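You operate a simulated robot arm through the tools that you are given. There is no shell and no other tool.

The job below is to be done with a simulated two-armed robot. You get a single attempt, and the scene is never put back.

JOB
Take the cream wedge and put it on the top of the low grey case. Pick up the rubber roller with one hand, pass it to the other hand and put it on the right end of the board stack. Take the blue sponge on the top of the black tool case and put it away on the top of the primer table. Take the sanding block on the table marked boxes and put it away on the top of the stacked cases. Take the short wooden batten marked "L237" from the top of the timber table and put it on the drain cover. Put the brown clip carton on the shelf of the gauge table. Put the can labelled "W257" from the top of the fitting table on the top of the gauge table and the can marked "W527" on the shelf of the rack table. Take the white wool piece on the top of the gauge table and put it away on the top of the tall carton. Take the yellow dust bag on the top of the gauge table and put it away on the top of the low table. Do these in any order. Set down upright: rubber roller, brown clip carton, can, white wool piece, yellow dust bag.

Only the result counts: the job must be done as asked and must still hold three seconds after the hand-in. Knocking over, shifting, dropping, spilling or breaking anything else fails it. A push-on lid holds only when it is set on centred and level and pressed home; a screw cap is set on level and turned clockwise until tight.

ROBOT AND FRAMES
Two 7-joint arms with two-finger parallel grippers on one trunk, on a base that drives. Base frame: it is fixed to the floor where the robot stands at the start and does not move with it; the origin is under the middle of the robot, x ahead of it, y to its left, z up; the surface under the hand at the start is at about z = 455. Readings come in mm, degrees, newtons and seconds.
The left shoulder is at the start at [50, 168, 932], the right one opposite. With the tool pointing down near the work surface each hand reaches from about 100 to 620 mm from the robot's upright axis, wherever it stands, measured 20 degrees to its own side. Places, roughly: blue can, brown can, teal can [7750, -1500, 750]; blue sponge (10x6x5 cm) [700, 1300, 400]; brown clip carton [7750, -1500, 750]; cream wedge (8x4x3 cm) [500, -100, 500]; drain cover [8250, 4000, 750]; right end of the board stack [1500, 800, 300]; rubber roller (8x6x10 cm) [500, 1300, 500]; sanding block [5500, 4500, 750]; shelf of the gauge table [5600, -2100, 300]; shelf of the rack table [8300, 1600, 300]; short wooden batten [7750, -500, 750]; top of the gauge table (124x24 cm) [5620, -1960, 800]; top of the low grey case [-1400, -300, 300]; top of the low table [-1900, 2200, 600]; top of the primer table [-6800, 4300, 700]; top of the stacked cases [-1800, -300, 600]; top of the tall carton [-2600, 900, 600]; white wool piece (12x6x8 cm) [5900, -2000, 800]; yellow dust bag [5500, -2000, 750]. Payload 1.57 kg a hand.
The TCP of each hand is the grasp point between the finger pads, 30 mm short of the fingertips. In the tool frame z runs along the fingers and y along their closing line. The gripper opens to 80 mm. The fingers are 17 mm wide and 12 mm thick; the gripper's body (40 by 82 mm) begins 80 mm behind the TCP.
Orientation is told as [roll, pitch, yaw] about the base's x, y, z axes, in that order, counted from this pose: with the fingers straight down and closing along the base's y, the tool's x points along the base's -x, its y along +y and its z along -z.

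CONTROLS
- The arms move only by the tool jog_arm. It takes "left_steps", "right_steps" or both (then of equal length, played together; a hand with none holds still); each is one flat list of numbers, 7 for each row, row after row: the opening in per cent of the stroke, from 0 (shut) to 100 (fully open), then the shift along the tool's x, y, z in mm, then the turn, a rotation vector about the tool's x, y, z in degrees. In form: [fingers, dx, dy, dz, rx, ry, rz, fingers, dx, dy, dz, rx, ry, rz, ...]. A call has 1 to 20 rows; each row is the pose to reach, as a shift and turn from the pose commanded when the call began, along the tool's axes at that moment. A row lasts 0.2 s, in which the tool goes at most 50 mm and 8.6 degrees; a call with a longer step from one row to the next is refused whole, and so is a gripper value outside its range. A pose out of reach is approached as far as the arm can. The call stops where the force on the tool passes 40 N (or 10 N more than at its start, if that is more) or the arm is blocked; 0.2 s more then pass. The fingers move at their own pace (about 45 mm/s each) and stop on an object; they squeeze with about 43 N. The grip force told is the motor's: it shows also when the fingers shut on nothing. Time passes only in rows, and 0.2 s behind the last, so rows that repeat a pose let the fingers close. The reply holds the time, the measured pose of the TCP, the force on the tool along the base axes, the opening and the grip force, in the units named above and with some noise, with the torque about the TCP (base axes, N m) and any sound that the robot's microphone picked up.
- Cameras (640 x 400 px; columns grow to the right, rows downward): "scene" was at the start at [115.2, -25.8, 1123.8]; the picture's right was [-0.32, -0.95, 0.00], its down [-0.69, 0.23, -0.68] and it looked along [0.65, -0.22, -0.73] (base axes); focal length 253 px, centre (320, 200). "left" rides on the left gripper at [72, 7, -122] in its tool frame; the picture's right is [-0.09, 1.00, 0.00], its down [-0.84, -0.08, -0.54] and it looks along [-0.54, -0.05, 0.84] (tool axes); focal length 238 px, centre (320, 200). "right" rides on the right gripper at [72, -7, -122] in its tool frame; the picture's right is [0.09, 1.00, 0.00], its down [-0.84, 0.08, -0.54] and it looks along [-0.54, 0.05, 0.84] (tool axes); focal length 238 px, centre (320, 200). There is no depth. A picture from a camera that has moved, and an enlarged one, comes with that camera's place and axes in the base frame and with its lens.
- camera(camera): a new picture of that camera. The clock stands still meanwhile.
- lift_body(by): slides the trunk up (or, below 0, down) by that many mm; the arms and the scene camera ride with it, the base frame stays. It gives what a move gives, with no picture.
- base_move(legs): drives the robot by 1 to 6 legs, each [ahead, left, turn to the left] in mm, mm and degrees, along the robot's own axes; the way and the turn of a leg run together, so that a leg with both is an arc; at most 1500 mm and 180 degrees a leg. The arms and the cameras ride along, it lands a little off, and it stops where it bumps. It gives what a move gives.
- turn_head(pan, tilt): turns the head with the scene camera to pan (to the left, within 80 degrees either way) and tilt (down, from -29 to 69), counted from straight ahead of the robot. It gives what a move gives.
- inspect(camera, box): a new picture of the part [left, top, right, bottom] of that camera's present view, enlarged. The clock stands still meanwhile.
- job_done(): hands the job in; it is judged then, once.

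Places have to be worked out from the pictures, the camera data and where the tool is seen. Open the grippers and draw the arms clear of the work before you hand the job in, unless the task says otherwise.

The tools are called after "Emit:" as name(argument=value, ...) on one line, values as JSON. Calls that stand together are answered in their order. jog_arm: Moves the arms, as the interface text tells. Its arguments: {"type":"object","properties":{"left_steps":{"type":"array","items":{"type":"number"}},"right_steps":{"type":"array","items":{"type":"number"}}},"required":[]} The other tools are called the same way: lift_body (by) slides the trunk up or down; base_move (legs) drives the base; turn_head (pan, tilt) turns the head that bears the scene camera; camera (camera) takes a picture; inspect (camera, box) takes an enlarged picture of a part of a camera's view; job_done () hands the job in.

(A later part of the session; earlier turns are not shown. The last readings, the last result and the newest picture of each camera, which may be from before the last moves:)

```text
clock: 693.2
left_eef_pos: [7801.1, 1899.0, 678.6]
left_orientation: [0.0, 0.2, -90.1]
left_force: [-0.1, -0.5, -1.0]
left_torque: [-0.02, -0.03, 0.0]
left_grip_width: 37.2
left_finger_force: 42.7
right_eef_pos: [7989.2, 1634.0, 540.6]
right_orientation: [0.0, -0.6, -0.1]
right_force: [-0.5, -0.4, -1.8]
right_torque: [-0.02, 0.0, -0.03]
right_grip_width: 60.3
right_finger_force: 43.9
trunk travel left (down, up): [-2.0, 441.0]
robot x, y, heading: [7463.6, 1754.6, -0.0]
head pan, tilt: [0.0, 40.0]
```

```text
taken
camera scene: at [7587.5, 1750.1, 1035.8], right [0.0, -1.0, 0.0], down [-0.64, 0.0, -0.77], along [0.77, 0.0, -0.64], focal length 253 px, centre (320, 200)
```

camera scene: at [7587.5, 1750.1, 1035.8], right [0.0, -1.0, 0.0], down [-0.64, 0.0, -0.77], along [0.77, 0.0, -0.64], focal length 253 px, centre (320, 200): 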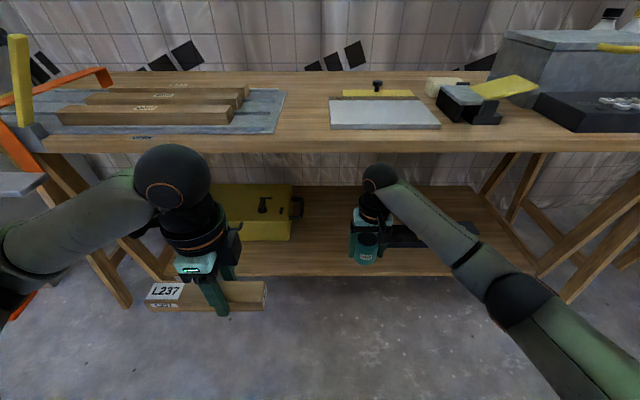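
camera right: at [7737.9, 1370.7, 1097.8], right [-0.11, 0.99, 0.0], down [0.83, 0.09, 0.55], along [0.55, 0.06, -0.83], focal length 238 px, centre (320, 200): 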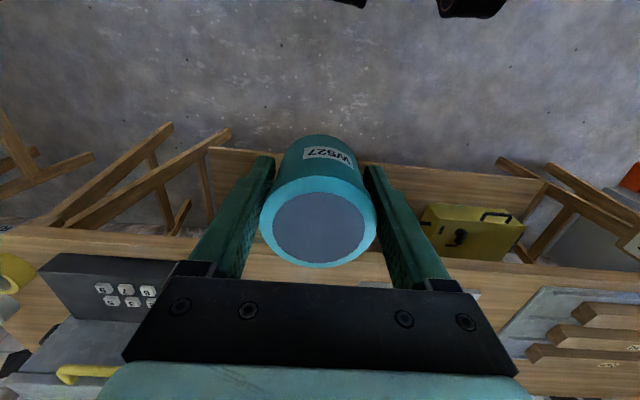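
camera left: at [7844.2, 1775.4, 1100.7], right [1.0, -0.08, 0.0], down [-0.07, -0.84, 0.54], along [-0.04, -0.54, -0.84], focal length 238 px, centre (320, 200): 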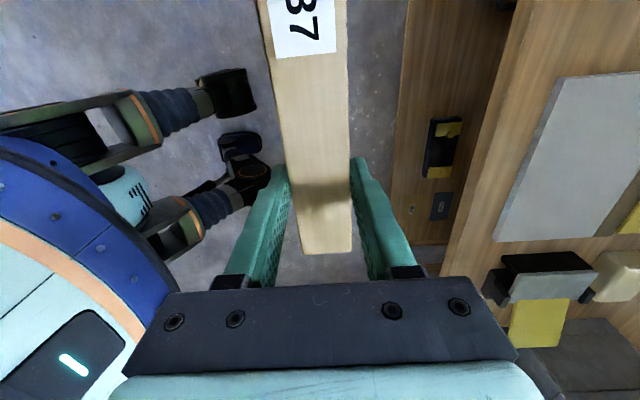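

Natural posture holds; triangulation gives shelf z ≈ 294, edge x ≈ 8082. I lower the can to ~45 mm above shelf level in front of the table.

Emit:
jog_arm(right_steps=[0, 0, 0, 40, 0, 0, 0, 0, 0, 0, 80, 0, 0, 0, 0, 0, 0, 120, 0, 0, 0, 0, 0, 0, 155, 0, 0, 0, 0, 0, 0, 155, 0, 0, 0])

Emit:
camera(camera="right")

Emit:
camera(camera="scene")

```text
clock: 694.4
left_eef_pos: [7800.4, 1898.2, 679.1]
left_orientation: [0.0, 0.3, -90.3]
left_force: [0.9, -0.3, -1.0]
left_torque: [-0.05, 0.03, 0.01]
left_grip_width: 37.2
left_finger_force: 42.9
right_eef_pos: [7989.6, 1632.7, 388.3]
right_orientation: [0.0, -0.7, 0.0]
right_force: [0.1, 0.3, -1.1]
right_torque: [-0.02, 0.01, 0.0]
right_grip_width: 60.4
right_finger_force: 42.9
trunk travel left (down, up): [-2.0, 441.0]
robot x, y, heading: [7466.5, 1751.5, -0.2]
head pan, tilt: [0.0, 40.0]
```

```text
taken
camera right: at [7916.9, 1625.8, 509.1], right [-0.09, 1.0, 0.0], down [0.83, 0.08, 0.55], along [0.55, 0.05, -0.83], focal length 238 px, centre (320, 200)
```

right: 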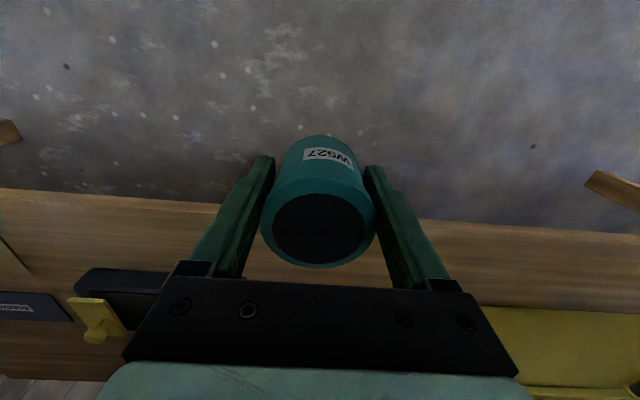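

```text
taken
camera scene: at [7587.5, 1750.1, 1035.8], right [0.0, -1.0, 0.0], down [-0.64, 0.0, -0.77], along [0.77, 0.0, -0.64], focal length 253 px, centre (320, 200)
```

scene: 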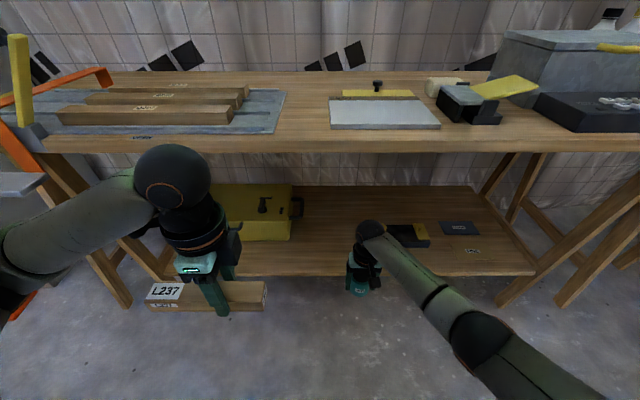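

Path is clear (toolbox y ≥ 1827, tool y ≤ 1508). I drive 145 mm forward under the table top.

Emit:
base_move(legs=[[145, 0, 0]])

Emit:
camera(camera="right")

Emit:
camera(camera="scene")

```text
clock: 695.8
left_eef_pos: [7944.2, 1897.2, 679.6]
left_orientation: [0.2, 0.3, -90.3]
left_force: [-0.1, 0.8, -0.9]
left_torque: [0.0, 0.02, 0.01]
left_grip_width: 37.3
left_finger_force: 43.2
right_eef_pos: [8133.7, 1630.3, 388.8]
right_orientation: [0.0, -0.5, -0.1]
right_force: [0.3, 0.8, -1.7]
right_torque: [0.01, -0.02, 0.01]
right_grip_width: 60.7
right_finger_force: 43.7
trunk travel left (down, up): [-2.0, 441.0]
robot x, y, heading: [7609.3, 1751.3, -0.6]
head pan, tilt: [0.0, 40.0]
```

```text
taken
camera right: at [8060.6, 1624.3, 509.5], right [-0.09, 1.0, 0.0], down [0.83, 0.07, 0.55], along [0.55, 0.05, -0.83], focal length 238 px, centre (320, 200)
```

right: 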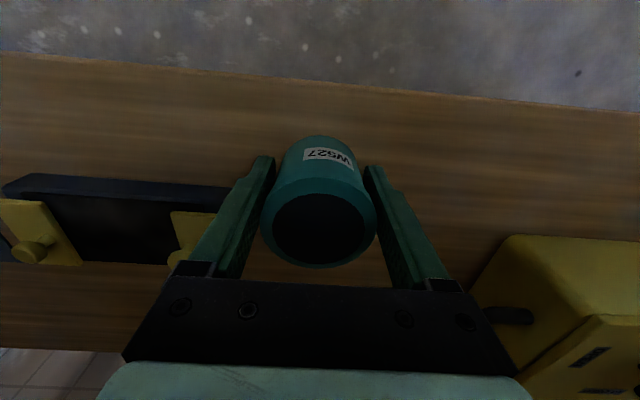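

```text
taken
camera scene: at [7731.2, 1749.3, 1035.8], right [0.0, -1.0, 0.0], down [-0.64, 0.0, -0.77], along [0.77, 0.0, -0.64], focal length 253 px, centre (320, 200)
```

scene: 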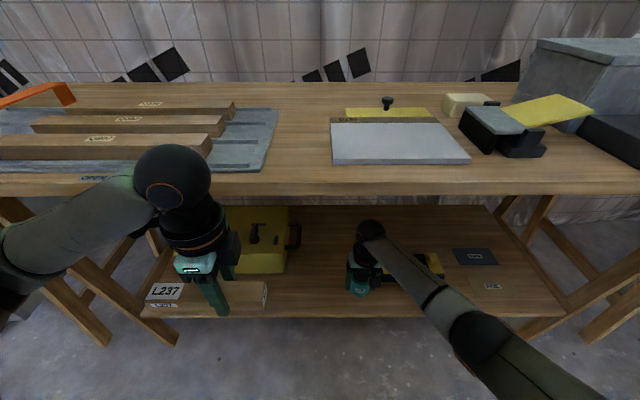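

The can is over the shelf but only ~14 mm inside the front edge, so I drive 20 mm further, then lower it.

Emit:
base_move(legs=[[20, 0, 0]])

Emit:
jog_arm(right_steps=[0, 0, 0, 20, 0, 0, 0, 0, 0, 0, 38, 0, 0, 0, 0, 0, 0, 44, 0, 0, 0, 0, 0, 0, 46, 0, 0, 0])

```text
clock: 696.5
left_eef_pos: [7965.0, 1898.2, 678.8]
left_orientation: [0.0, 0.2, -90.3]
left_force: [0.9, -0.6, -1.2]
left_torque: [-0.06, -0.01, 0.0]
left_grip_width: 37.2
left_finger_force: 43.3
right_eef_pos: [8152.9, 1630.4, 388.5]
right_orientation: [0.0, -0.5, -0.2]
right_force: [-0.4, -1.1, -1.2]
right_torque: [0.0, 0.0, 0.0]
right_grip_width: 60.3
right_finger_force: 42.9
trunk travel left (down, up): [-2.0, 441.0]
robot x, y, heading: [7627.0, 1747.7, -0.0]
head pan, tilt: [0.0, 40.0]
```

```text
clock: 697.5
left_eef_pos: [7964.2, 1896.9, 679.0]
left_orientation: [0.1, 0.2, -90.2]
left_force: [0.5, -0.4, -0.9]
left_torque: [-0.06, -0.03, -0.01]
left_grip_width: 37.2
left_finger_force: 43.2
right_eef_pos: [8153.5, 1630.3, 341.5]
right_orientation: [0.0, -0.5, -0.2]
right_force: [-0.3, 0.1, -1.3]
right_torque: [-0.02, 0.04, 0.0]
right_grip_width: 60.5
right_finger_force: 42.6
trunk travel left (down, up): [-2.0, 441.0]
robot x, y, heading: [7626.9, 1750.2, -0.2]
head pan, tilt: [0.0, 40.0]
```

Bottom is at ≈299 and still free. I continue in small rows, checking each time.

Emit:
jog_arm(right_steps=[0, 0, 0, 1.5, 0, 0, 0, 0, 0, 0, 3, 0, 0, 0])

Emit:
jog_arm(right_steps=[0, 0, 0, 1.5, 0, 0, 0, 0, 0, 0, 3, 0, 0, 0])

```text
clock: 698.1
left_eef_pos: [7964.3, 1896.7, 679.5]
left_orientation: [0.0, 0.3, -90.2]
left_force: [-0.5, 0.2, -0.9]
left_torque: [-0.01, 0.02, 0.04]
left_grip_width: 37.2
left_finger_force: 42.9
right_eef_pos: [8153.9, 1630.8, 339.4]
right_orientation: [-0.1, -0.6, -0.2]
right_force: [0.2, 0.0, -1.8]
right_torque: [-0.02, 0.03, 0.01]
right_grip_width: 60.7
right_finger_force: 43.3
trunk travel left (down, up): [-2.0, 441.0]
robot x, y, heading: [7624.9, 1747.7, -0.1]
head pan, tilt: [0.0, 40.0]
```

```text
clock: 698.8
left_eef_pos: [7964.3, 1897.8, 678.6]
left_orientation: [-0.1, 0.2, -90.3]
left_force: [-0.1, 0.0, -0.7]
left_torque: [0.0, -0.01, 0.01]
left_grip_width: 37.0
left_finger_force: 42.9
right_eef_pos: [8153.4, 1630.4, 335.8]
right_orientation: [0.0, -0.5, -0.2]
right_force: [1.2, -0.4, -1.9]
right_torque: [0.04, 0.04, 0.03]
right_grip_width: 60.8
right_finger_force: 42.8
trunk travel left (down, up): [-2.0, 441.0]
robot x, y, heading: [7626.7, 1752.2, -0.2]
head pan, tilt: [0.0, 40.0]
```

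Still hanging at TCP 335.8. Another 3 mm, one call at a time.

Emit:
jog_arm(right_steps=[0, 0, 0, 1.5, 0, 0, 0, 0, 0, 0, 3, 0, 0, 0])

```text
clock: 699.4
left_eef_pos: [7964.8, 1897.4, 679.0]
left_orientation: [0.1, 0.2, -90.1]
left_force: [-0.3, -1.0, -1.3]
left_torque: [-0.01, -0.01, -0.01]
left_grip_width: 37.2
left_finger_force: 43.1
right_eef_pos: [8153.8, 1630.2, 333.8]
right_orientation: [0.0, -0.6, -0.2]
right_force: [-1.6, -0.4, 2.9]
right_torque: [-0.11, 0.05, -0.09]
right_grip_width: 60.6
right_finger_force: 43.0
trunk travel left (down, up): [-2.0, 441.0]
robot x, y, heading: [7626.9, 1746.0, -0.3]
head pan, tilt: [0.0, 40.0]
```

Contact (+2.9 N). I open the right gripper.

Emit:
jog_arm(right_steps=[85, 0, 0, 0, 0, 0, 0, 95, 0, 0, 0, 0, 0, 0, 100, 0, 0, 0, 0, 0, 0, 100, 0, 0, 0, 0, 0, 0])

Emit:
camera(camera="right")

```text
clock: 700.4
left_eef_pos: [7963.8, 1897.7, 678.5]
left_orientation: [0.0, 0.2, -90.1]
left_force: [0.0, 0.0, -0.8]
left_torque: [-0.03, -0.02, 0.02]
left_grip_width: 37.3
left_finger_force: 42.8
right_eef_pos: [8154.4, 1630.6, 331.5]
right_orientation: [0.0, -0.6, -0.2]
right_force: [-0.4, -0.5, -0.2]
right_torque: [0.0, -0.03, 0.01]
right_grip_width: 80.0
right_finger_force: 0.1
trunk travel left (down, up): [-2.0, 441.0]
robot x, y, heading: [7625.4, 1750.2, -0.2]
head pan, tilt: [0.0, 40.0]
```

```text
taken
camera right: at [8081.0, 1624.6, 454.1], right [-0.09, 1.0, 0.0], down [0.83, 0.07, 0.55], along [0.55, 0.05, -0.84], focal length 238 px, centre (320, 200)
```

right: 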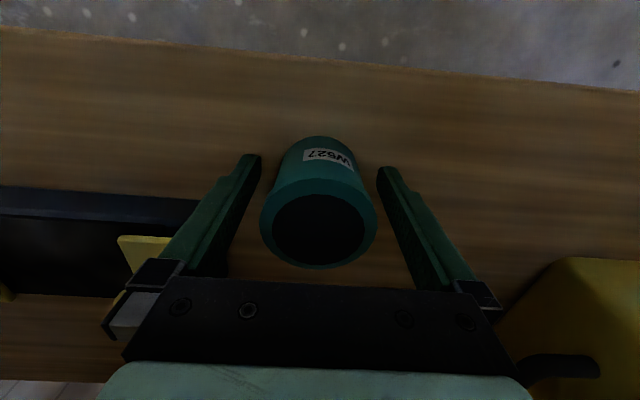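

The can stands free. I raise the hand 60 mm (staying below the table underside) and reverse out.

Emit:
jog_arm(right_steps=[100, 0, 0, -20, 0, 0, 0, 100, 0, 0, -40, 0, 0, 0, 100, 0, 0, -60, 0, 0, 0, 100, 0, 0, -60, 0, 0, 0])

Emit:
base_move(legs=[[-250, 0, 0]])

Emit:
camera(camera="scene")

```text
clock: 701.4
left_eef_pos: [7964.9, 1898.0, 679.9]
left_orientation: [0.0, 0.1, -90.2]
left_force: [-0.3, 0.7, -1.5]
left_torque: [-0.06, 0.0, 0.02]
left_grip_width: 37.2
left_finger_force: 43.1
right_eef_pos: [8153.2, 1632.0, 393.4]
right_orientation: [0.0, -0.5, -0.3]
right_force: [0.4, -0.2, -0.3]
right_torque: [0.0, 0.01, 0.01]
right_grip_width: 79.9
right_finger_force: 0.1
trunk travel left (down, up): [-2.0, 441.0]
robot x, y, heading: [7622.5, 1749.4, -0.3]
head pan, tilt: [0.0, 40.0]
```

```text
clock: 703.2
left_eef_pos: [7709.8, 1899.7, 678.9]
left_orientation: [0.1, 0.2, -90.0]
left_force: [0.2, -0.1, -1.2]
left_torque: [0.0, 0.02, 0.01]
left_grip_width: 37.1
left_finger_force: 42.9
right_eef_pos: [7901.6, 1635.2, 393.3]
right_orientation: [0.0, -0.5, 0.1]
right_force: [0.2, 0.5, 0.1]
right_torque: [-0.02, -0.01, 0.0]
right_grip_width: 79.7
right_finger_force: 0.0
trunk travel left (down, up): [-2.0, 441.0]
robot x, y, heading: [7371.0, 1748.6, -0.1]
head pan, tilt: [0.0, 40.0]
```

```text
taken
camera scene: at [7498.0, 1750.4, 1035.8], right [0.0, -1.0, 0.0], down [-0.64, 0.0, -0.77], along [0.77, 0.0, -0.64], focal length 253 px, centre (320, 200)
```

scene: 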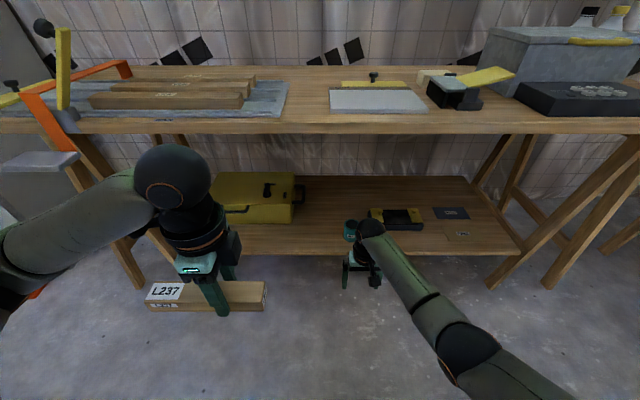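

W527 stands on the shelf. I verify this table's label while raising the right hand.

Emit:
jog_arm(right_steps=[100, 0, 0, -45, 0, 0, 0, 100, 0, 0, -90, 0, 0, 0, 100, 0, 0, -135, 0, 0, 0, 100, 0, 0, -180, 0, 0, 0, 100, 20, -10, -225, 0, 0, 0, 100, 50, -20, -260, 0, 0, 0, 100, 90, -35, -280, 0, 0, 0, 100, 130, -50, -280, 0, 0, 0, 100, 170, -60, -280, 0, 0, 0])

Emit:
camera(camera="scene")

Emit:
inspect(camera="scene", box=[60, 80, 380, 280])

```text
refused: row 5 steps farther than a row can; nothing moved
```

```text
taken
camera scene: at [7498.0, 1750.4, 1035.8], right [0.0, -1.0, 0.0], down [-0.64, 0.0, -0.77], along [0.77, 0.0, -0.64], focal length 253 px, centre (320, 200)
```

scene: 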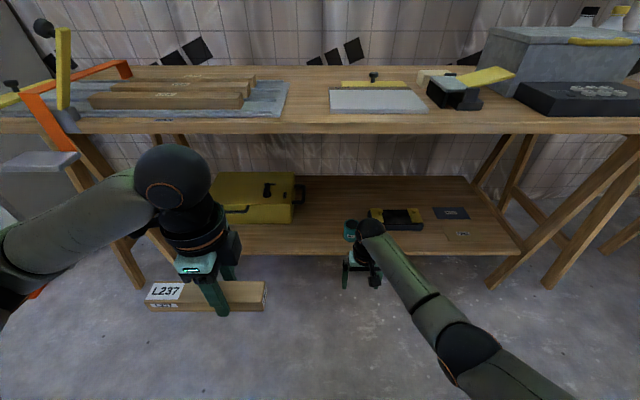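

```text
2.00 times, centred on (220, 180) of scene
camera zoom: at [7498.0, 1750.4, 1035.8], right [0.0, -1.0, 0.0], down [-0.64, 0.0, -0.77], along [0.77, 0.0, -0.64], focal length 505 px, centre (520, 240)
```

zoom: 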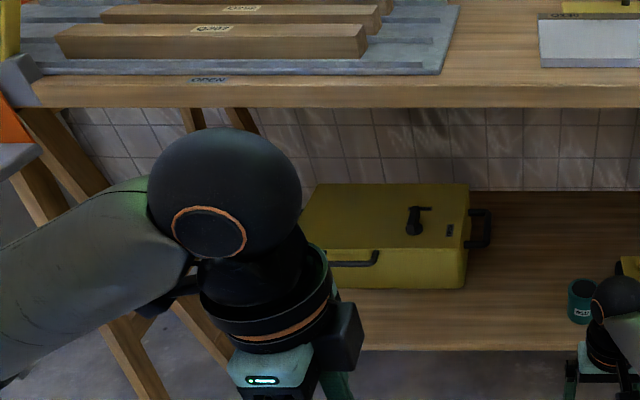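

This table carries the batten rack; it matches the given place. I raise and retract the right hand in smaller rows.

Emit:
jog_arm(right_steps=[100, 0, 0, -45, 0, 0, 0, 100, 0, 0, -90, 0, 0, 0, 100, 0, 0, -135, 0, 0, 0, 100, 0, 0, -180, 0, 0, 0, 100, 10, -5, -220, 0, 0, 0, 100, 35, -15, -255, 0, 0, 0, 100, 70, -30, -280, 0, 0, 0, 100, 110, -45, -280, 0, 0, 0, 100, 150, -55, -280, 0, 0, 0, 100, 175, -60, -280, 0, 0, 0])

Emit:
lift_body(by=250)

Emit:
base_move(legs=[[-250, 0, 0], [0, 1300, 0]])

Emit:
turn_head(pan=10, tilt=20)

Emit:
camera(camera="scene")

```text
clock: 705.4
left_eef_pos: [7708.8, 1899.5, 679.2]
left_orientation: [0.0, 0.1, -90.0]
left_force: [-0.4, -0.2, -0.2]
left_torque: [-0.03, 0.0, 0.01]
left_grip_width: 37.2
left_finger_force: 43.0
right_eef_pos: [7724.1, 1571.5, 671.6]
right_orientation: [0.1, -0.4, 0.0]
right_force: [-0.6, 0.5, -0.3]
right_torque: [0.03, 0.03, 0.0]
right_grip_width: 80.0
right_finger_force: 0.1
trunk travel left (down, up): [-2.0, 441.0]
robot x, y, heading: [7375.1, 1751.5, 0.1]
head pan, tilt: [0.0, 40.0]
```

```text
clock: 708.0
left_eef_pos: [7709.5, 1898.9, 927.9]
left_orientation: [0.1, 0.2, -90.0]
left_force: [0.2, 0.3, -0.5]
left_torque: [-0.05, 0.0, 0.0]
left_grip_width: 37.2
left_finger_force: 43.2
right_eef_pos: [7725.0, 1572.6, 921.9]
right_orientation: [0.0, -0.4, 0.1]
right_force: [0.3, 0.1, -0.8]
right_torque: [0.02, 0.01, 0.01]
right_grip_width: 80.4
right_finger_force: 0.0
trunk travel left (down, up): [-252.0, 191.0]
robot x, y, heading: [7374.8, 1748.7, 0.1]
head pan, tilt: [0.0, 40.0]
```

```text
clock: 720.8
left_eef_pos: [7453.5, 3173.1, 928.5]
left_orientation: [0.1, 0.1, -89.4]
left_force: [0.0, 0.8, -0.4]
left_torque: [0.0, -0.01, -0.02]
left_grip_width: 37.3
left_finger_force: 43.2
right_eef_pos: [7469.7, 2847.1, 922.6]
right_orientation: [0.1, -0.6, 0.7]
right_force: [0.3, 0.4, 0.3]
right_torque: [-0.03, 0.0, -0.01]
right_grip_width: 80.0
right_finger_force: 0.1
trunk travel left (down, up): [-252.0, 191.0]
robot x, y, heading: [7117.0, 3017.0, 0.4]
head pan, tilt: [0.0, 40.0]
```

```text
clock: 721.6
left_eef_pos: [7453.1, 3172.7, 928.6]
left_orientation: [0.0, 0.2, -89.3]
left_force: [0.0, 0.8, -1.2]
left_torque: [-0.06, 0.04, -0.01]
left_grip_width: 37.1
left_finger_force: 42.8
right_eef_pos: [7469.8, 2847.1, 922.5]
right_orientation: [0.0, -0.6, 0.8]
right_force: [-0.4, -0.1, 0.2]
right_torque: [0.0, 0.0, -0.02]
right_grip_width: 80.0
right_finger_force: 0.0
trunk travel left (down, up): [-252.0, 191.0]
robot x, y, heading: [7117.1, 3022.9, 0.5]
head pan, tilt: [10.0, 20.0]
```

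```text
taken
camera scene: at [7248.4, 3038.2, 1317.2], right [0.18, -0.98, 0.0], down [-0.34, -0.06, -0.94], along [0.92, 0.17, -0.34], focal length 253 px, centre (320, 200)
```

scene: 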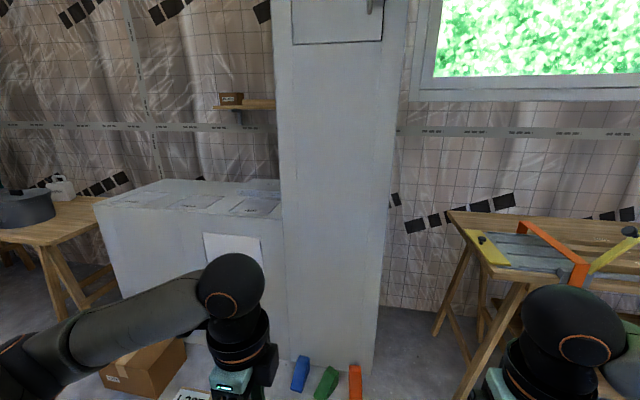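

There is a white plinth with plates on its top (around [8250, 4000, 750]). I zoom in to find the drain cover.

Emit:
inspect(camera="scene", box=[80, 160, 300, 280])

```text
2.91 times, centred on (190, 220) of scene
camera zoom: at [7248.4, 3038.2, 1317.2], right [0.18, -0.98, 0.0], down [-0.34, -0.06, -0.94], along [0.92, 0.17, -0.34], focal length 735 px, centre (698, 142)
```

zoom: 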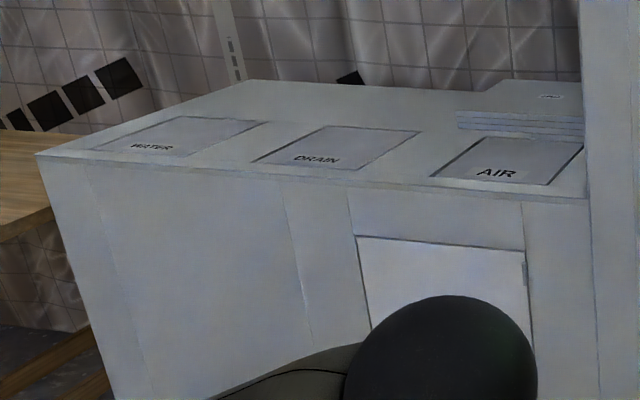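

The plinth has WATER, DRAIN and AIR covers; DRAIN is the middle one. There are things on the floor in front (a carton, coloured cylinders), so I move nearer and look down.

Emit:
base_move(legs=[[150, 650, -0.5]])

Emit:
turn_head(pan=10, tilt=35)

Emit:
camera(camera="scene")

```text
clock: 727.6
left_eef_pos: [7593.4, 3814.8, 929.6]
left_orientation: [-0.1, 0.2, -89.2]
left_force: [0.2, 0.0, -0.7]
left_torque: [0.0, 0.02, -0.02]
left_grip_width: 37.3
left_finger_force: 42.7
right_eef_pos: [7611.7, 3488.2, 922.6]
right_orientation: [0.0, -0.7, 1.0]
right_force: [-0.3, 0.2, 0.3]
right_torque: [0.0, -0.01, -0.01]
right_grip_width: 80.1
right_finger_force: 0.1
trunk travel left (down, up): [-252.0, 191.0]
robot x, y, heading: [7260.1, 3660.4, 1.2]
head pan, tilt: [10.0, 20.0]
```

```text
clock: 728.4
left_eef_pos: [7594.3, 3813.1, 928.8]
left_orientation: [-0.1, 0.3, -89.2]
left_force: [0.4, -0.1, -1.5]
left_torque: [0.02, -0.03, -0.01]
left_grip_width: 37.2
left_finger_force: 43.1
right_eef_pos: [7613.0, 3488.7, 923.2]
right_orientation: [0.0, -0.5, 1.0]
right_force: [0.0, -0.4, 0.7]
right_torque: [0.0, 0.0, 0.03]
right_grip_width: 80.1
right_finger_force: 0.1
trunk travel left (down, up): [-252.0, 191.0]
robot x, y, heading: [7256.0, 3656.6, 1.0]
head pan, tilt: [10.0, 35.0]
```

```text
taken
camera scene: at [7385.4, 3676.5, 1293.4], right [0.19, -0.98, 0.0], down [-0.56, -0.11, -0.82], along [0.8, 0.16, -0.57], focal length 253 px, centre (320, 200)
```

scene: 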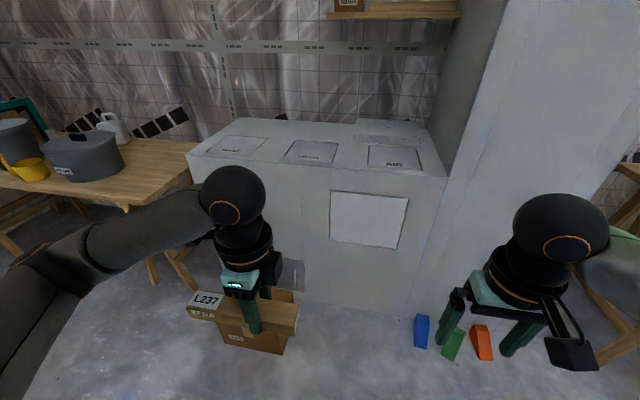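

Triangulated: the DRAIN cover centre is at ≈[8340, 3893], z ≈ 857. Floor between y 3350 and 3880 is free in front. I zoom in on the covers.

Emit:
inspect(camera="scene", box=[180, 110, 460, 270])

```text
2.29 times, centred on (320, 190) of scene
camera zoom: at [7385.4, 3676.5, 1293.4], right [0.19, -0.98, 0.0], down [-0.56, -0.11, -0.82], along [0.8, 0.16, -0.57], focal length 578 px, centre (320, 223)
```

zoom: 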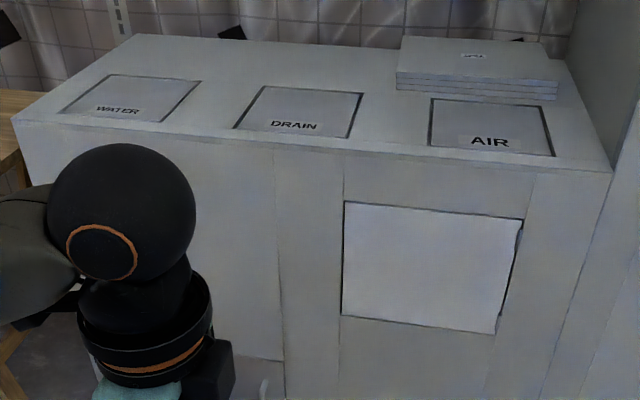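

The DRAIN cover spans x 8248–8442, y 3800–3996. I raise the trunk and drive to [7870, 3580], clear of the floor items.

Emit:
lift_body(by=90)

Emit:
base_move(legs=[[300, -85, -1], [305, 0, 0]])

Emit:
turn_head(pan=15, tilt=42)

Emit:
camera(camera="scene")

```text
clock: 729.6
left_eef_pos: [7593.7, 3813.7, 1018.5]
left_orientation: [0.0, 0.3, -89.1]
left_force: [0.2, -0.1, -2.4]
left_torque: [-0.02, 0.01, 0.0]
left_grip_width: 37.2
left_finger_force: 42.4
right_eef_pos: [7612.0, 3487.2, 1013.3]
right_orientation: [0.1, -0.6, 1.0]
right_force: [-0.3, 1.2, -1.0]
right_torque: [0.0, 0.01, 0.02]
right_grip_width: 79.8
right_finger_force: 0.1
trunk travel left (down, up): [-342.0, 101.0]
robot x, y, heading: [7259.8, 3662.5, 1.0]
head pan, tilt: [10.0, 35.0]
```

```text
clock: 733.2
left_eef_pos: [8162.7, 3726.4, 1019.3]
left_orientation: [0.0, 0.2, -90.1]
left_force: [0.2, 0.6, -0.5]
left_torque: [-0.01, 0.0, 0.0]
left_grip_width: 37.0
left_finger_force: 42.1
right_eef_pos: [8168.1, 3399.7, 1012.5]
right_orientation: [-0.4, 0.0, 0.3]
right_force: [-1.9, -0.2, 0.6]
right_torque: [-0.03, -0.32, -0.04]
right_grip_width: 80.0
right_finger_force: 0.0
trunk travel left (down, up): [-342.0, 101.0]
robot x, y, heading: [7828.1, 3578.2, 0.0]
head pan, tilt: [10.0, 35.0]
stopped in leg 2: the force on the tool passed its limit at 107 N (the readings are from after the stop); the commanded pose is now the measured one
```

```text
clock: 733.9
left_eef_pos: [8162.7, 3725.8, 1018.9]
left_orientation: [-0.1, 0.2, -90.1]
left_force: [-0.5, -0.3, -1.4]
left_torque: [-0.03, 0.0, -0.01]
left_grip_width: 37.0
left_finger_force: 43.3
right_eef_pos: [8167.3, 3399.9, 1012.7]
right_orientation: [-0.4, 0.1, 0.4]
right_force: [-3.1, -0.5, 1.2]
right_torque: [-0.02, -0.41, -0.04]
right_grip_width: 79.7
right_finger_force: 0.1
trunk travel left (down, up): [-342.0, 101.0]
robot x, y, heading: [7824.5, 3573.7, 0.1]
head pan, tilt: [15.0, 42.0]
```

```text
taken
camera scene: at [7945.1, 3599.6, 1373.0], right [0.26, -0.97, 0.0], down [-0.65, -0.17, -0.74], along [0.72, 0.19, -0.67], focal length 253 px, centre (320, 200)
```

scene: 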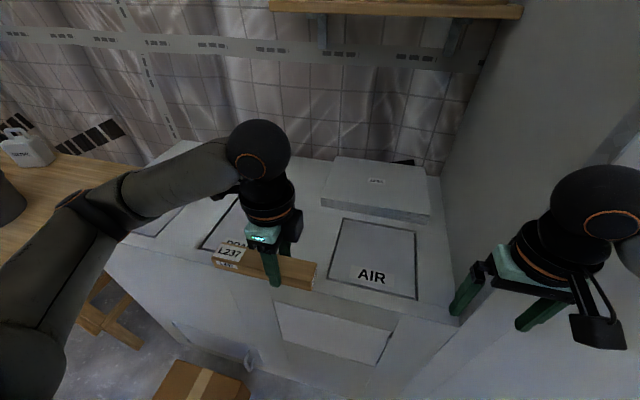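

My right gripper touched the pillar beside the plinth; I pull the right hand back 100 mm right away.

Emit:
jog_arm(right_steps=[100, 25, 0, 0, 0, 0, 0, 100, 60, 10, 0, 0, 0, 0, 100, 90, 20, 0, 0, 0, 0, 100, 90, 20, 0, 0, 0, 0])

Emit:
camera(camera="right")

Emit:
camera(camera="left")

```text
clock: 734.9
left_eef_pos: [8162.8, 3725.5, 1019.2]
left_orientation: [0.0, 0.2, -90.2]
left_force: [0.6, -0.3, -1.3]
left_torque: [-0.01, -0.01, 0.03]
left_grip_width: 36.7
left_finger_force: 42.8
right_eef_pos: [8078.8, 3418.4, 1012.7]
right_orientation: [-0.5, 0.1, 0.2]
right_force: [-0.5, -0.2, 0.8]
right_torque: [0.04, 0.02, 0.02]
right_grip_width: 79.8
right_finger_force: 0.0
trunk travel left (down, up): [-342.0, 101.0]
robot x, y, heading: [7823.2, 3579.2, 0.1]
head pan, tilt: [15.0, 42.0]
```

```text
taken
camera right: at [8007.2, 3413.4, 1134.5], right [-0.1, 1.0, -0.01], down [0.84, 0.09, 0.54], along [0.54, 0.05, -0.84], focal length 238 px, centre (320, 200)
```

right: 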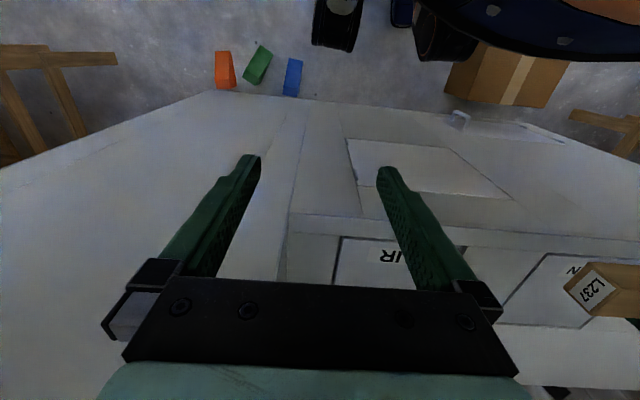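

```text
taken
camera left: at [8168.8, 3797.9, 1140.5], right [1.0, -0.09, 0.0], down [-0.08, -0.84, 0.54], along [-0.05, -0.54, -0.84], focal length 238 px, centre (320, 200)
```

left: 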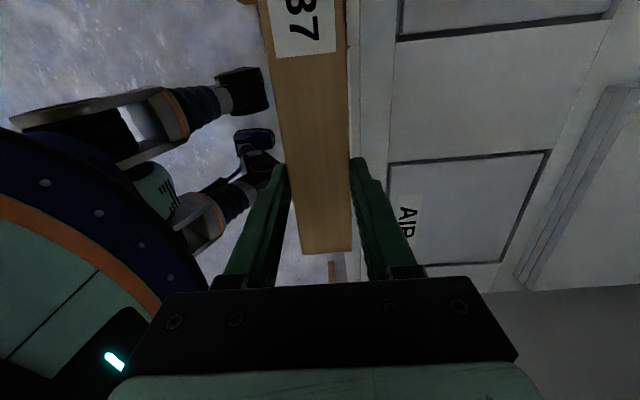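

Left camera confirms the DRAIN cover's right edge at y ≈ 3797, x 8246–8449. I drive 45 mm ahead, then bring the batten over the cover, turned 45° so it lies well inside.

Emit:
base_move(legs=[[45, 0, 0]])

Emit:
jog_arm(left_steps=[0, 25, 27, 0, 0, 0, -7.5, 0, 50, 54, 0, 0, 0, -15, 0, 75, 80, 0, 0, 0, -22.5, 0, 100, 107, 0, 0, 0, -30, 0, 125, 134, 0, 0, 0, -37.5, 0, 148, 160, 0, 0, 0, -45, 0, 148, 160, 0, 0, 0, -45])

Emit:
camera(camera="left")

Emit:
camera(camera="scene")

```text
clock: 735.8
left_eef_pos: [8208.5, 3725.4, 1018.3]
left_orientation: [-0.2, 0.2, -90.2]
left_force: [0.2, -0.3, -1.0]
left_torque: [-0.01, 0.03, -0.01]
left_grip_width: 37.1
left_finger_force: 43.2
right_eef_pos: [8123.5, 3418.5, 1011.8]
right_orientation: [-0.4, 0.2, 0.3]
right_force: [0.2, -0.5, -0.4]
right_torque: [0.0, 0.03, 0.02]
right_grip_width: 80.2
right_finger_force: 0.1
trunk travel left (down, up): [-342.0, 101.0]
robot x, y, heading: [7867.4, 3576.3, -0.1]
head pan, tilt: [15.0, 42.0]
```

```text
clock: 737.4
left_eef_pos: [8367.5, 3874.0, 1019.3]
left_orientation: [0.1, 0.1, -45.0]
left_force: [-0.1, 0.6, -2.0]
left_torque: [0.01, -0.02, 0.03]
left_grip_width: 36.9
left_finger_force: 43.6
right_eef_pos: [8122.9, 3419.6, 1011.6]
right_orientation: [-0.2, 0.1, 0.2]
right_force: [0.0, 0.8, 0.0]
right_torque: [-0.02, -0.01, 0.0]
right_grip_width: 79.7
right_finger_force: 0.0
trunk travel left (down, up): [-342.0, 101.0]
robot x, y, heading: [7871.1, 3579.2, -0.2]
head pan, tilt: [15.0, 42.0]
```

```text
taken
camera left: at [8320.4, 3929.2, 1141.3], right [0.77, 0.64, 0.0], down [0.54, -0.65, 0.54], along [0.35, -0.41, -0.84], focal length 238 px, centre (320, 200)
```

left: 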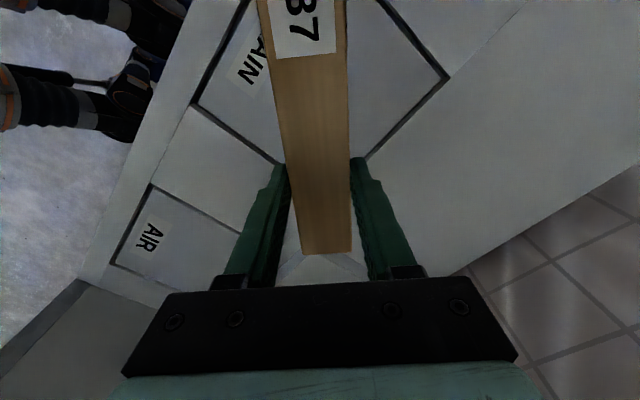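

```text
taken
camera scene: at [7989.9, 3599.3, 1372.9], right [0.26, -0.97, 0.0], down [-0.65, -0.17, -0.74], along [0.72, 0.19, -0.67], focal length 253 px, centre (320, 200)
```

scene: 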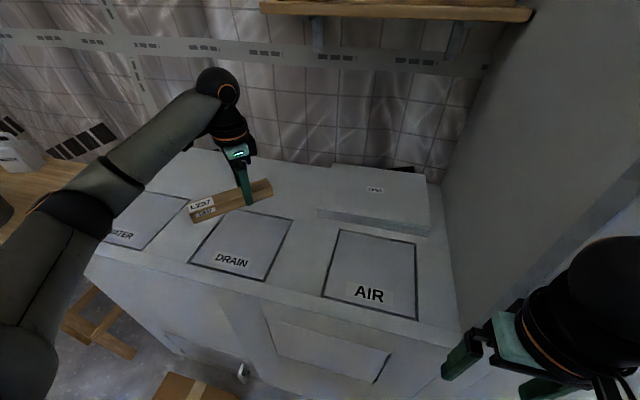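

The batten's centre is right over the cover's centre [8345, 3897]. I lower it to about 10 mm above.

Emit:
jog_arm(left_steps=[0, 0, 0, 40, 0, 0, 0, 0, 0, 0, 80, 0, 0, 0, 0, 0, 0, 105, 0, 0, 0, 0, 0, 0, 115, 0, 0, 0, 0, 0, 0, 117, 0, 0, 0])

Emit:
camera(camera="scene")

```text
clock: 738.6
left_eef_pos: [8367.3, 3874.1, 901.8]
left_orientation: [0.2, 0.1, -45.1]
left_force: [0.5, -0.3, -1.4]
left_torque: [-0.05, 0.0, 0.04]
left_grip_width: 37.2
left_finger_force: 43.3
right_eef_pos: [8123.7, 3419.0, 1012.8]
right_orientation: [-0.5, 0.1, 0.3]
right_force: [0.3, 0.0, 0.3]
right_torque: [0.02, -0.02, 0.02]
right_grip_width: 79.9
right_finger_force: 0.0
trunk travel left (down, up): [-342.0, 101.0]
robot x, y, heading: [7868.7, 3578.0, -0.5]
head pan, tilt: [15.0, 42.0]
```

```text
taken
camera scene: at [7990.0, 3599.4, 1372.9], right [0.26, -0.97, 0.0], down [-0.65, -0.17, -0.74], along [0.72, 0.19, -0.67], focal length 253 px, centre (320, 200)
```

scene: 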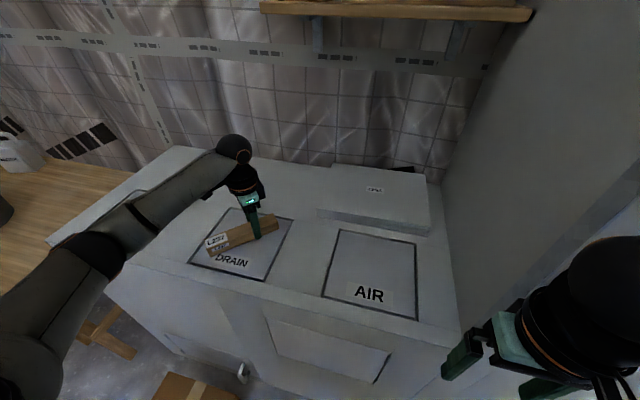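

Well over the DRAIN cover. I lower in small steps to contact.

Emit:
jog_arm(left_steps=[0, 0, 0, 3, 0, 0, 0, 0, 0, 0, 6, 0, 0, 0, 0, 0, 0, 7.5, 0, 0, 0])

```text
clock: 739.4
left_eef_pos: [8367.6, 3874.9, 897.7]
left_orientation: [0.3, 0.1, -45.2]
left_force: [0.0, -0.3, 11.3]
left_torque: [0.87, 1.09, 0.02]
left_grip_width: 37.0
left_finger_force: 42.8
right_eef_pos: [8121.7, 3418.4, 1012.3]
right_orientation: [-0.5, -0.1, 0.3]
right_force: [0.0, 0.7, -0.7]
right_torque: [-0.03, 0.0, -0.01]
right_grip_width: 79.8
right_finger_force: 0.1
trunk travel left (down, up): [-342.0, 101.0]
robot x, y, heading: [7868.4, 3578.1, -0.2]
head pan, tilt: [15.0, 42.0]
```

One end touches (slight tilt). I ease up 1.5 mm and open the fingers.

Emit:
jog_arm(left_steps=[0, 0, 0, -1.5, 0, 0, 0, 50, 0, 0, -1.5, 0, 0, 0, 70, 0, 0, -1.5, 0, 0, 0, 80, 0, 0, -1.5, 0, 0, 0, 80, 0, 0, -1.5, 0, 0, 0])

Emit:
camera(camera="left")

Emit:
inspect(camera="scene", box=[160, 170, 320, 290])

```text
clock: 740.6
left_eef_pos: [8368.0, 3873.6, 895.4]
left_orientation: [0.2, 0.2, -45.2]
left_force: [0.1, -0.4, 0.0]
left_torque: [-0.01, -0.01, 0.01]
left_grip_width: 63.9
left_finger_force: 0.0
right_eef_pos: [8123.7, 3418.9, 1012.3]
right_orientation: [-0.5, 0.1, 0.2]
right_force: [-0.3, 0.2, 0.8]
right_torque: [-0.03, -0.02, 0.0]
right_grip_width: 80.0
right_finger_force: 0.1
trunk travel left (down, up): [-342.0, 101.0]
robot x, y, heading: [7865.3, 3576.6, -0.5]
head pan, tilt: [15.0, 42.0]
```

```text
taken
camera left: at [8321.1, 3929.2, 1017.8], right [0.77, 0.64, 0.0], down [0.54, -0.65, 0.54], along [0.35, -0.42, -0.84], focal length 238 px, centre (320, 200)
```

left: 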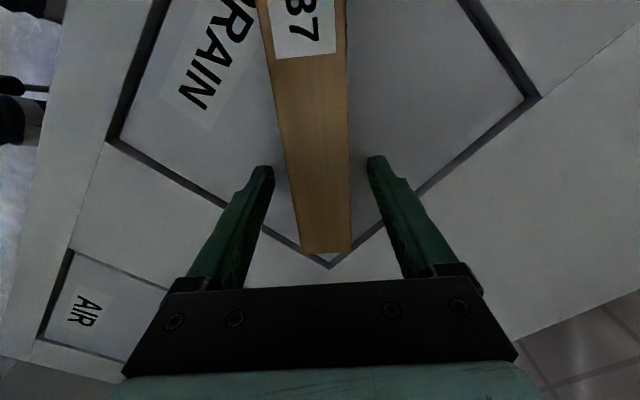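

```text
3.33 times, centred on (240, 230) of scene
camera zoom: at [7989.9, 3599.3, 1372.9], right [0.26, -0.97, 0.0], down [-0.65, -0.17, -0.74], along [0.72, 0.19, -0.67], focal length 842 px, centre (587, 100)
```

zoom: 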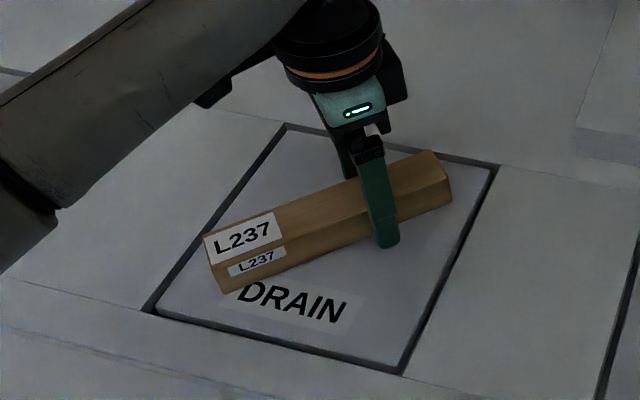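

L237 lies on the DRAIN cover. I lift the left hand off and retract it.

Emit:
jog_arm(left_steps=[80, 0, 0, -40, 0, 0, 0, 80, 0, 0, -80, 0, 0, 0, 100, 0, 0, -120, 0, 0, 0, 100, 28, -28, -125, 0, 0, 0, 100, 56, -56, -125, 0, 0, 0, 100, 84, -84, -125, 0, 0, 0, 100, 112, -112, -125, 0, 0, 0, 100, 120, -140, -125, 0, 0, 0])

Emit:
camera(camera="scene")

Emit:
inspect(camera="scene", box=[160, 170, 320, 290])

```text
clock: 742.4
left_eef_pos: [8181.6, 3858.5, 1022.9]
left_orientation: [0.1, 0.2, -45.1]
left_force: [1.0, 0.1, 0.7]
left_torque: [-0.02, 0.03, 0.0]
left_grip_width: 80.0
left_finger_force: 0.2
right_eef_pos: [8122.9, 3418.5, 1012.0]
right_orientation: [-0.4, 0.1, 0.3]
right_force: [-0.4, -0.3, -0.1]
right_torque: [0.01, -0.01, 0.01]
right_grip_width: 80.3
right_finger_force: 0.0
trunk travel left (down, up): [-342.0, 101.0]
robot x, y, heading: [7870.6, 3582.3, -0.0]
head pan, tilt: [15.0, 42.0]
```

```text
taken
camera scene: at [7989.8, 3599.1, 1372.9], right [0.26, -0.97, 0.0], down [-0.65, -0.17, -0.74], along [0.72, 0.19, -0.67], focal length 253 px, centre (320, 200)
```

scene: 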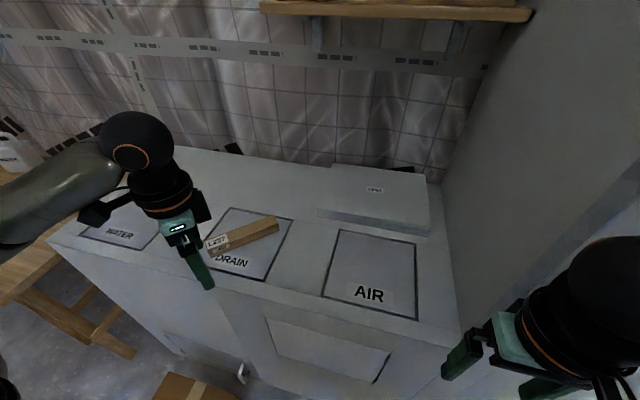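

```text
3.33 times, centred on (240, 230) of scene
camera zoom: at [7989.8, 3599.1, 1372.9], right [0.26, -0.97, 0.0], down [-0.65, -0.17, -0.74], along [0.72, 0.19, -0.67], focal length 842 px, centre (587, 100)
```

zoom: 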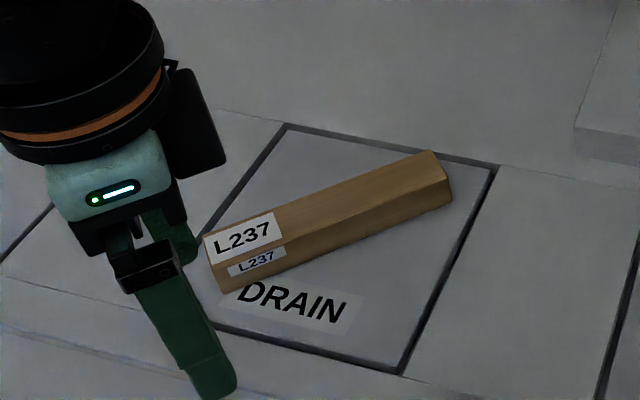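

Batten is placed. I back off, turn the left hand neutral, and turn around to look for the boxes table near [5500, 4500].

Emit:
base_move(legs=[[-550, 0, 0]])

Emit:
jog_arm(left_steps=[100, 0, 0, 0, 0, 0, -7.5, 100, 0, 0, 0, 0, 0, -15, 100, 0, 0, 0, 0, 0, -22.5, 100, 0, 0, 0, 0, 0, -30, 100, 0, 0, 0, 0, 0, -37.5, 100, 0, 0, 0, 0, 0, -45, 100, -30, -40, 0, 0, 0, -45, 100, -50, -70, 0, 0, 0, -45], right_steps=[100, -10, 0, 0, 0, 0, 0, 100, -20, 0, 0, 0, 0, 0, 100, -30, 0, 0, 0, 0, 0, 100, -40, 0, 0, 0, 0, 0, 100, -60, 0, 0, 0, 0, 0, 100, -80, 0, 0, 0, 0, 0, 100, -90, 0, 0, 0, 0, 0, 100, -90, 0, 0, 0, 0, 0])

Emit:
lift_body(by=-90)

Emit:
base_move(legs=[[0, 0, 160]])

Emit:
turn_head(pan=0, tilt=15)

Emit:
camera(camera="scene")

```text
clock: 745.5
left_eef_pos: [7634.4, 3860.8, 1022.6]
left_orientation: [0.2, 0.1, -45.0]
left_force: [-0.6, 0.4, 0.2]
left_torque: [-0.01, 0.01, -0.02]
left_grip_width: 79.8
left_finger_force: 0.1
right_eef_pos: [7576.2, 3420.7, 1012.5]
right_orientation: [-0.4, 0.0, 0.4]
right_force: [-0.1, -0.8, -0.8]
right_torque: [-0.02, -0.01, -0.01]
right_grip_width: 80.0
right_finger_force: 0.0
trunk travel left (down, up): [-342.0, 101.0]
robot x, y, heading: [7319.1, 3576.1, 0.0]
head pan, tilt: [15.0, 42.0]
```

```text
clock: 747.4
left_eef_pos: [7620.4, 3775.1, 1021.8]
left_orientation: [0.1, 0.1, 0.0]
left_force: [-0.4, -0.3, -0.8]
left_torque: [-0.02, 0.01, 0.0]
left_grip_width: 79.9
left_finger_force: 0.0
right_eef_pos: [7666.1, 3421.0, 1011.0]
right_orientation: [-0.3, 0.1, 0.5]
right_force: [0.5, 0.6, 0.7]
right_torque: [-0.01, 0.01, -0.02]
right_grip_width: 80.0
right_finger_force: 0.1
trunk travel left (down, up): [-342.0, 101.0]
robot x, y, heading: [7321.7, 3581.6, -0.1]
head pan, tilt: [15.0, 42.0]
```

```text
clock: 748.6
left_eef_pos: [7619.6, 3775.4, 931.7]
left_orientation: [0.2, -0.1, 0.0]
left_force: [0.2, -0.8, -0.3]
left_torque: [-0.02, 0.02, 0.0]
left_grip_width: 80.0
left_finger_force: 0.1
right_eef_pos: [7666.9, 3421.1, 920.7]
right_orientation: [-0.4, 0.1, 0.3]
right_force: [0.0, 0.0, -0.5]
right_torque: [0.01, -0.01, 0.01]
right_grip_width: 79.9
right_finger_force: 0.0
trunk travel left (down, up): [-252.0, 191.0]
robot x, y, heading: [7324.0, 3578.2, -0.1]
head pan, tilt: [15.0, 42.0]
```

```text
clock: 755.6
left_eef_pos: [6974.7, 3494.1, 931.6]
left_orientation: [0.1, 0.0, 160.5]
left_force: [-0.9, 0.0, -0.6]
left_torque: [-0.01, 0.0, -0.02]
left_grip_width: 79.8
left_finger_force: 0.0
right_eef_pos: [7051.1, 3844.0, 921.7]
right_orientation: [-0.3, 0.2, 161.1]
right_force: [0.7, 0.7, -0.3]
right_torque: [-0.01, 0.02, -0.02]
right_grip_width: 80.1
right_finger_force: 0.0
trunk travel left (down, up): [-252.0, 191.0]
robot x, y, heading: [7319.8, 3577.8, 160.5]
head pan, tilt: [15.0, 42.0]
```

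```text
clock: 756.5
left_eef_pos: [6974.9, 3494.2, 933.2]
left_orientation: [0.2, 0.0, 160.5]
left_force: [0.8, 0.1, 0.4]
left_torque: [0.0, 0.01, 0.01]
left_grip_width: 80.2
left_finger_force: 0.0
right_eef_pos: [7049.9, 3843.4, 921.0]
right_orientation: [-0.4, 0.1, 160.9]
right_force: [0.6, -0.2, -0.1]
right_torque: [0.0, 0.0, 0.02]
right_grip_width: 80.2
right_finger_force: 0.1
trunk travel left (down, up): [-252.0, 191.0]
robot x, y, heading: [7322.6, 3582.6, 160.8]
head pan, tilt: [0.0, 15.0]
```

```text
taken
camera scene: at [7195.7, 3624.0, 1325.3], right [0.33, 0.94, 0.0], down [0.24, -0.09, -0.97], along [-0.91, 0.32, -0.26], focal length 253 px, centre (320, 200)
```

scene: 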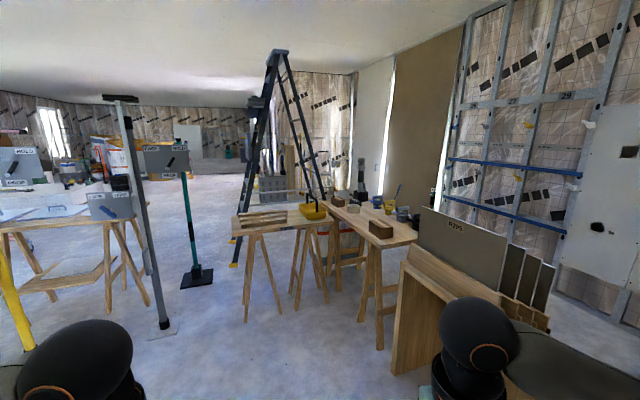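

Two small tables are ahead. I zoom in to read their labels and find the sanding block.

Emit:
inspect(camera="scene", box=[220, 150, 440, 290])

```text
2.86 times, centred on (330, 220) of scene
camera zoom: at [7195.7, 3624.0, 1325.3], right [0.33, 0.94, 0.0], down [0.24, -0.09, -0.97], along [-0.91, 0.32, -0.26], focal length 722 px, centre (291, 143)
```

zoom: 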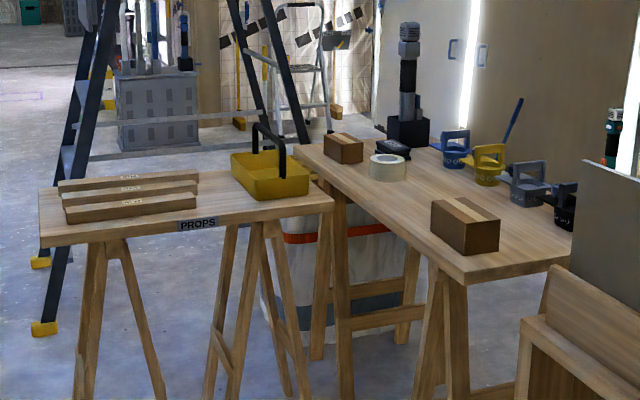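

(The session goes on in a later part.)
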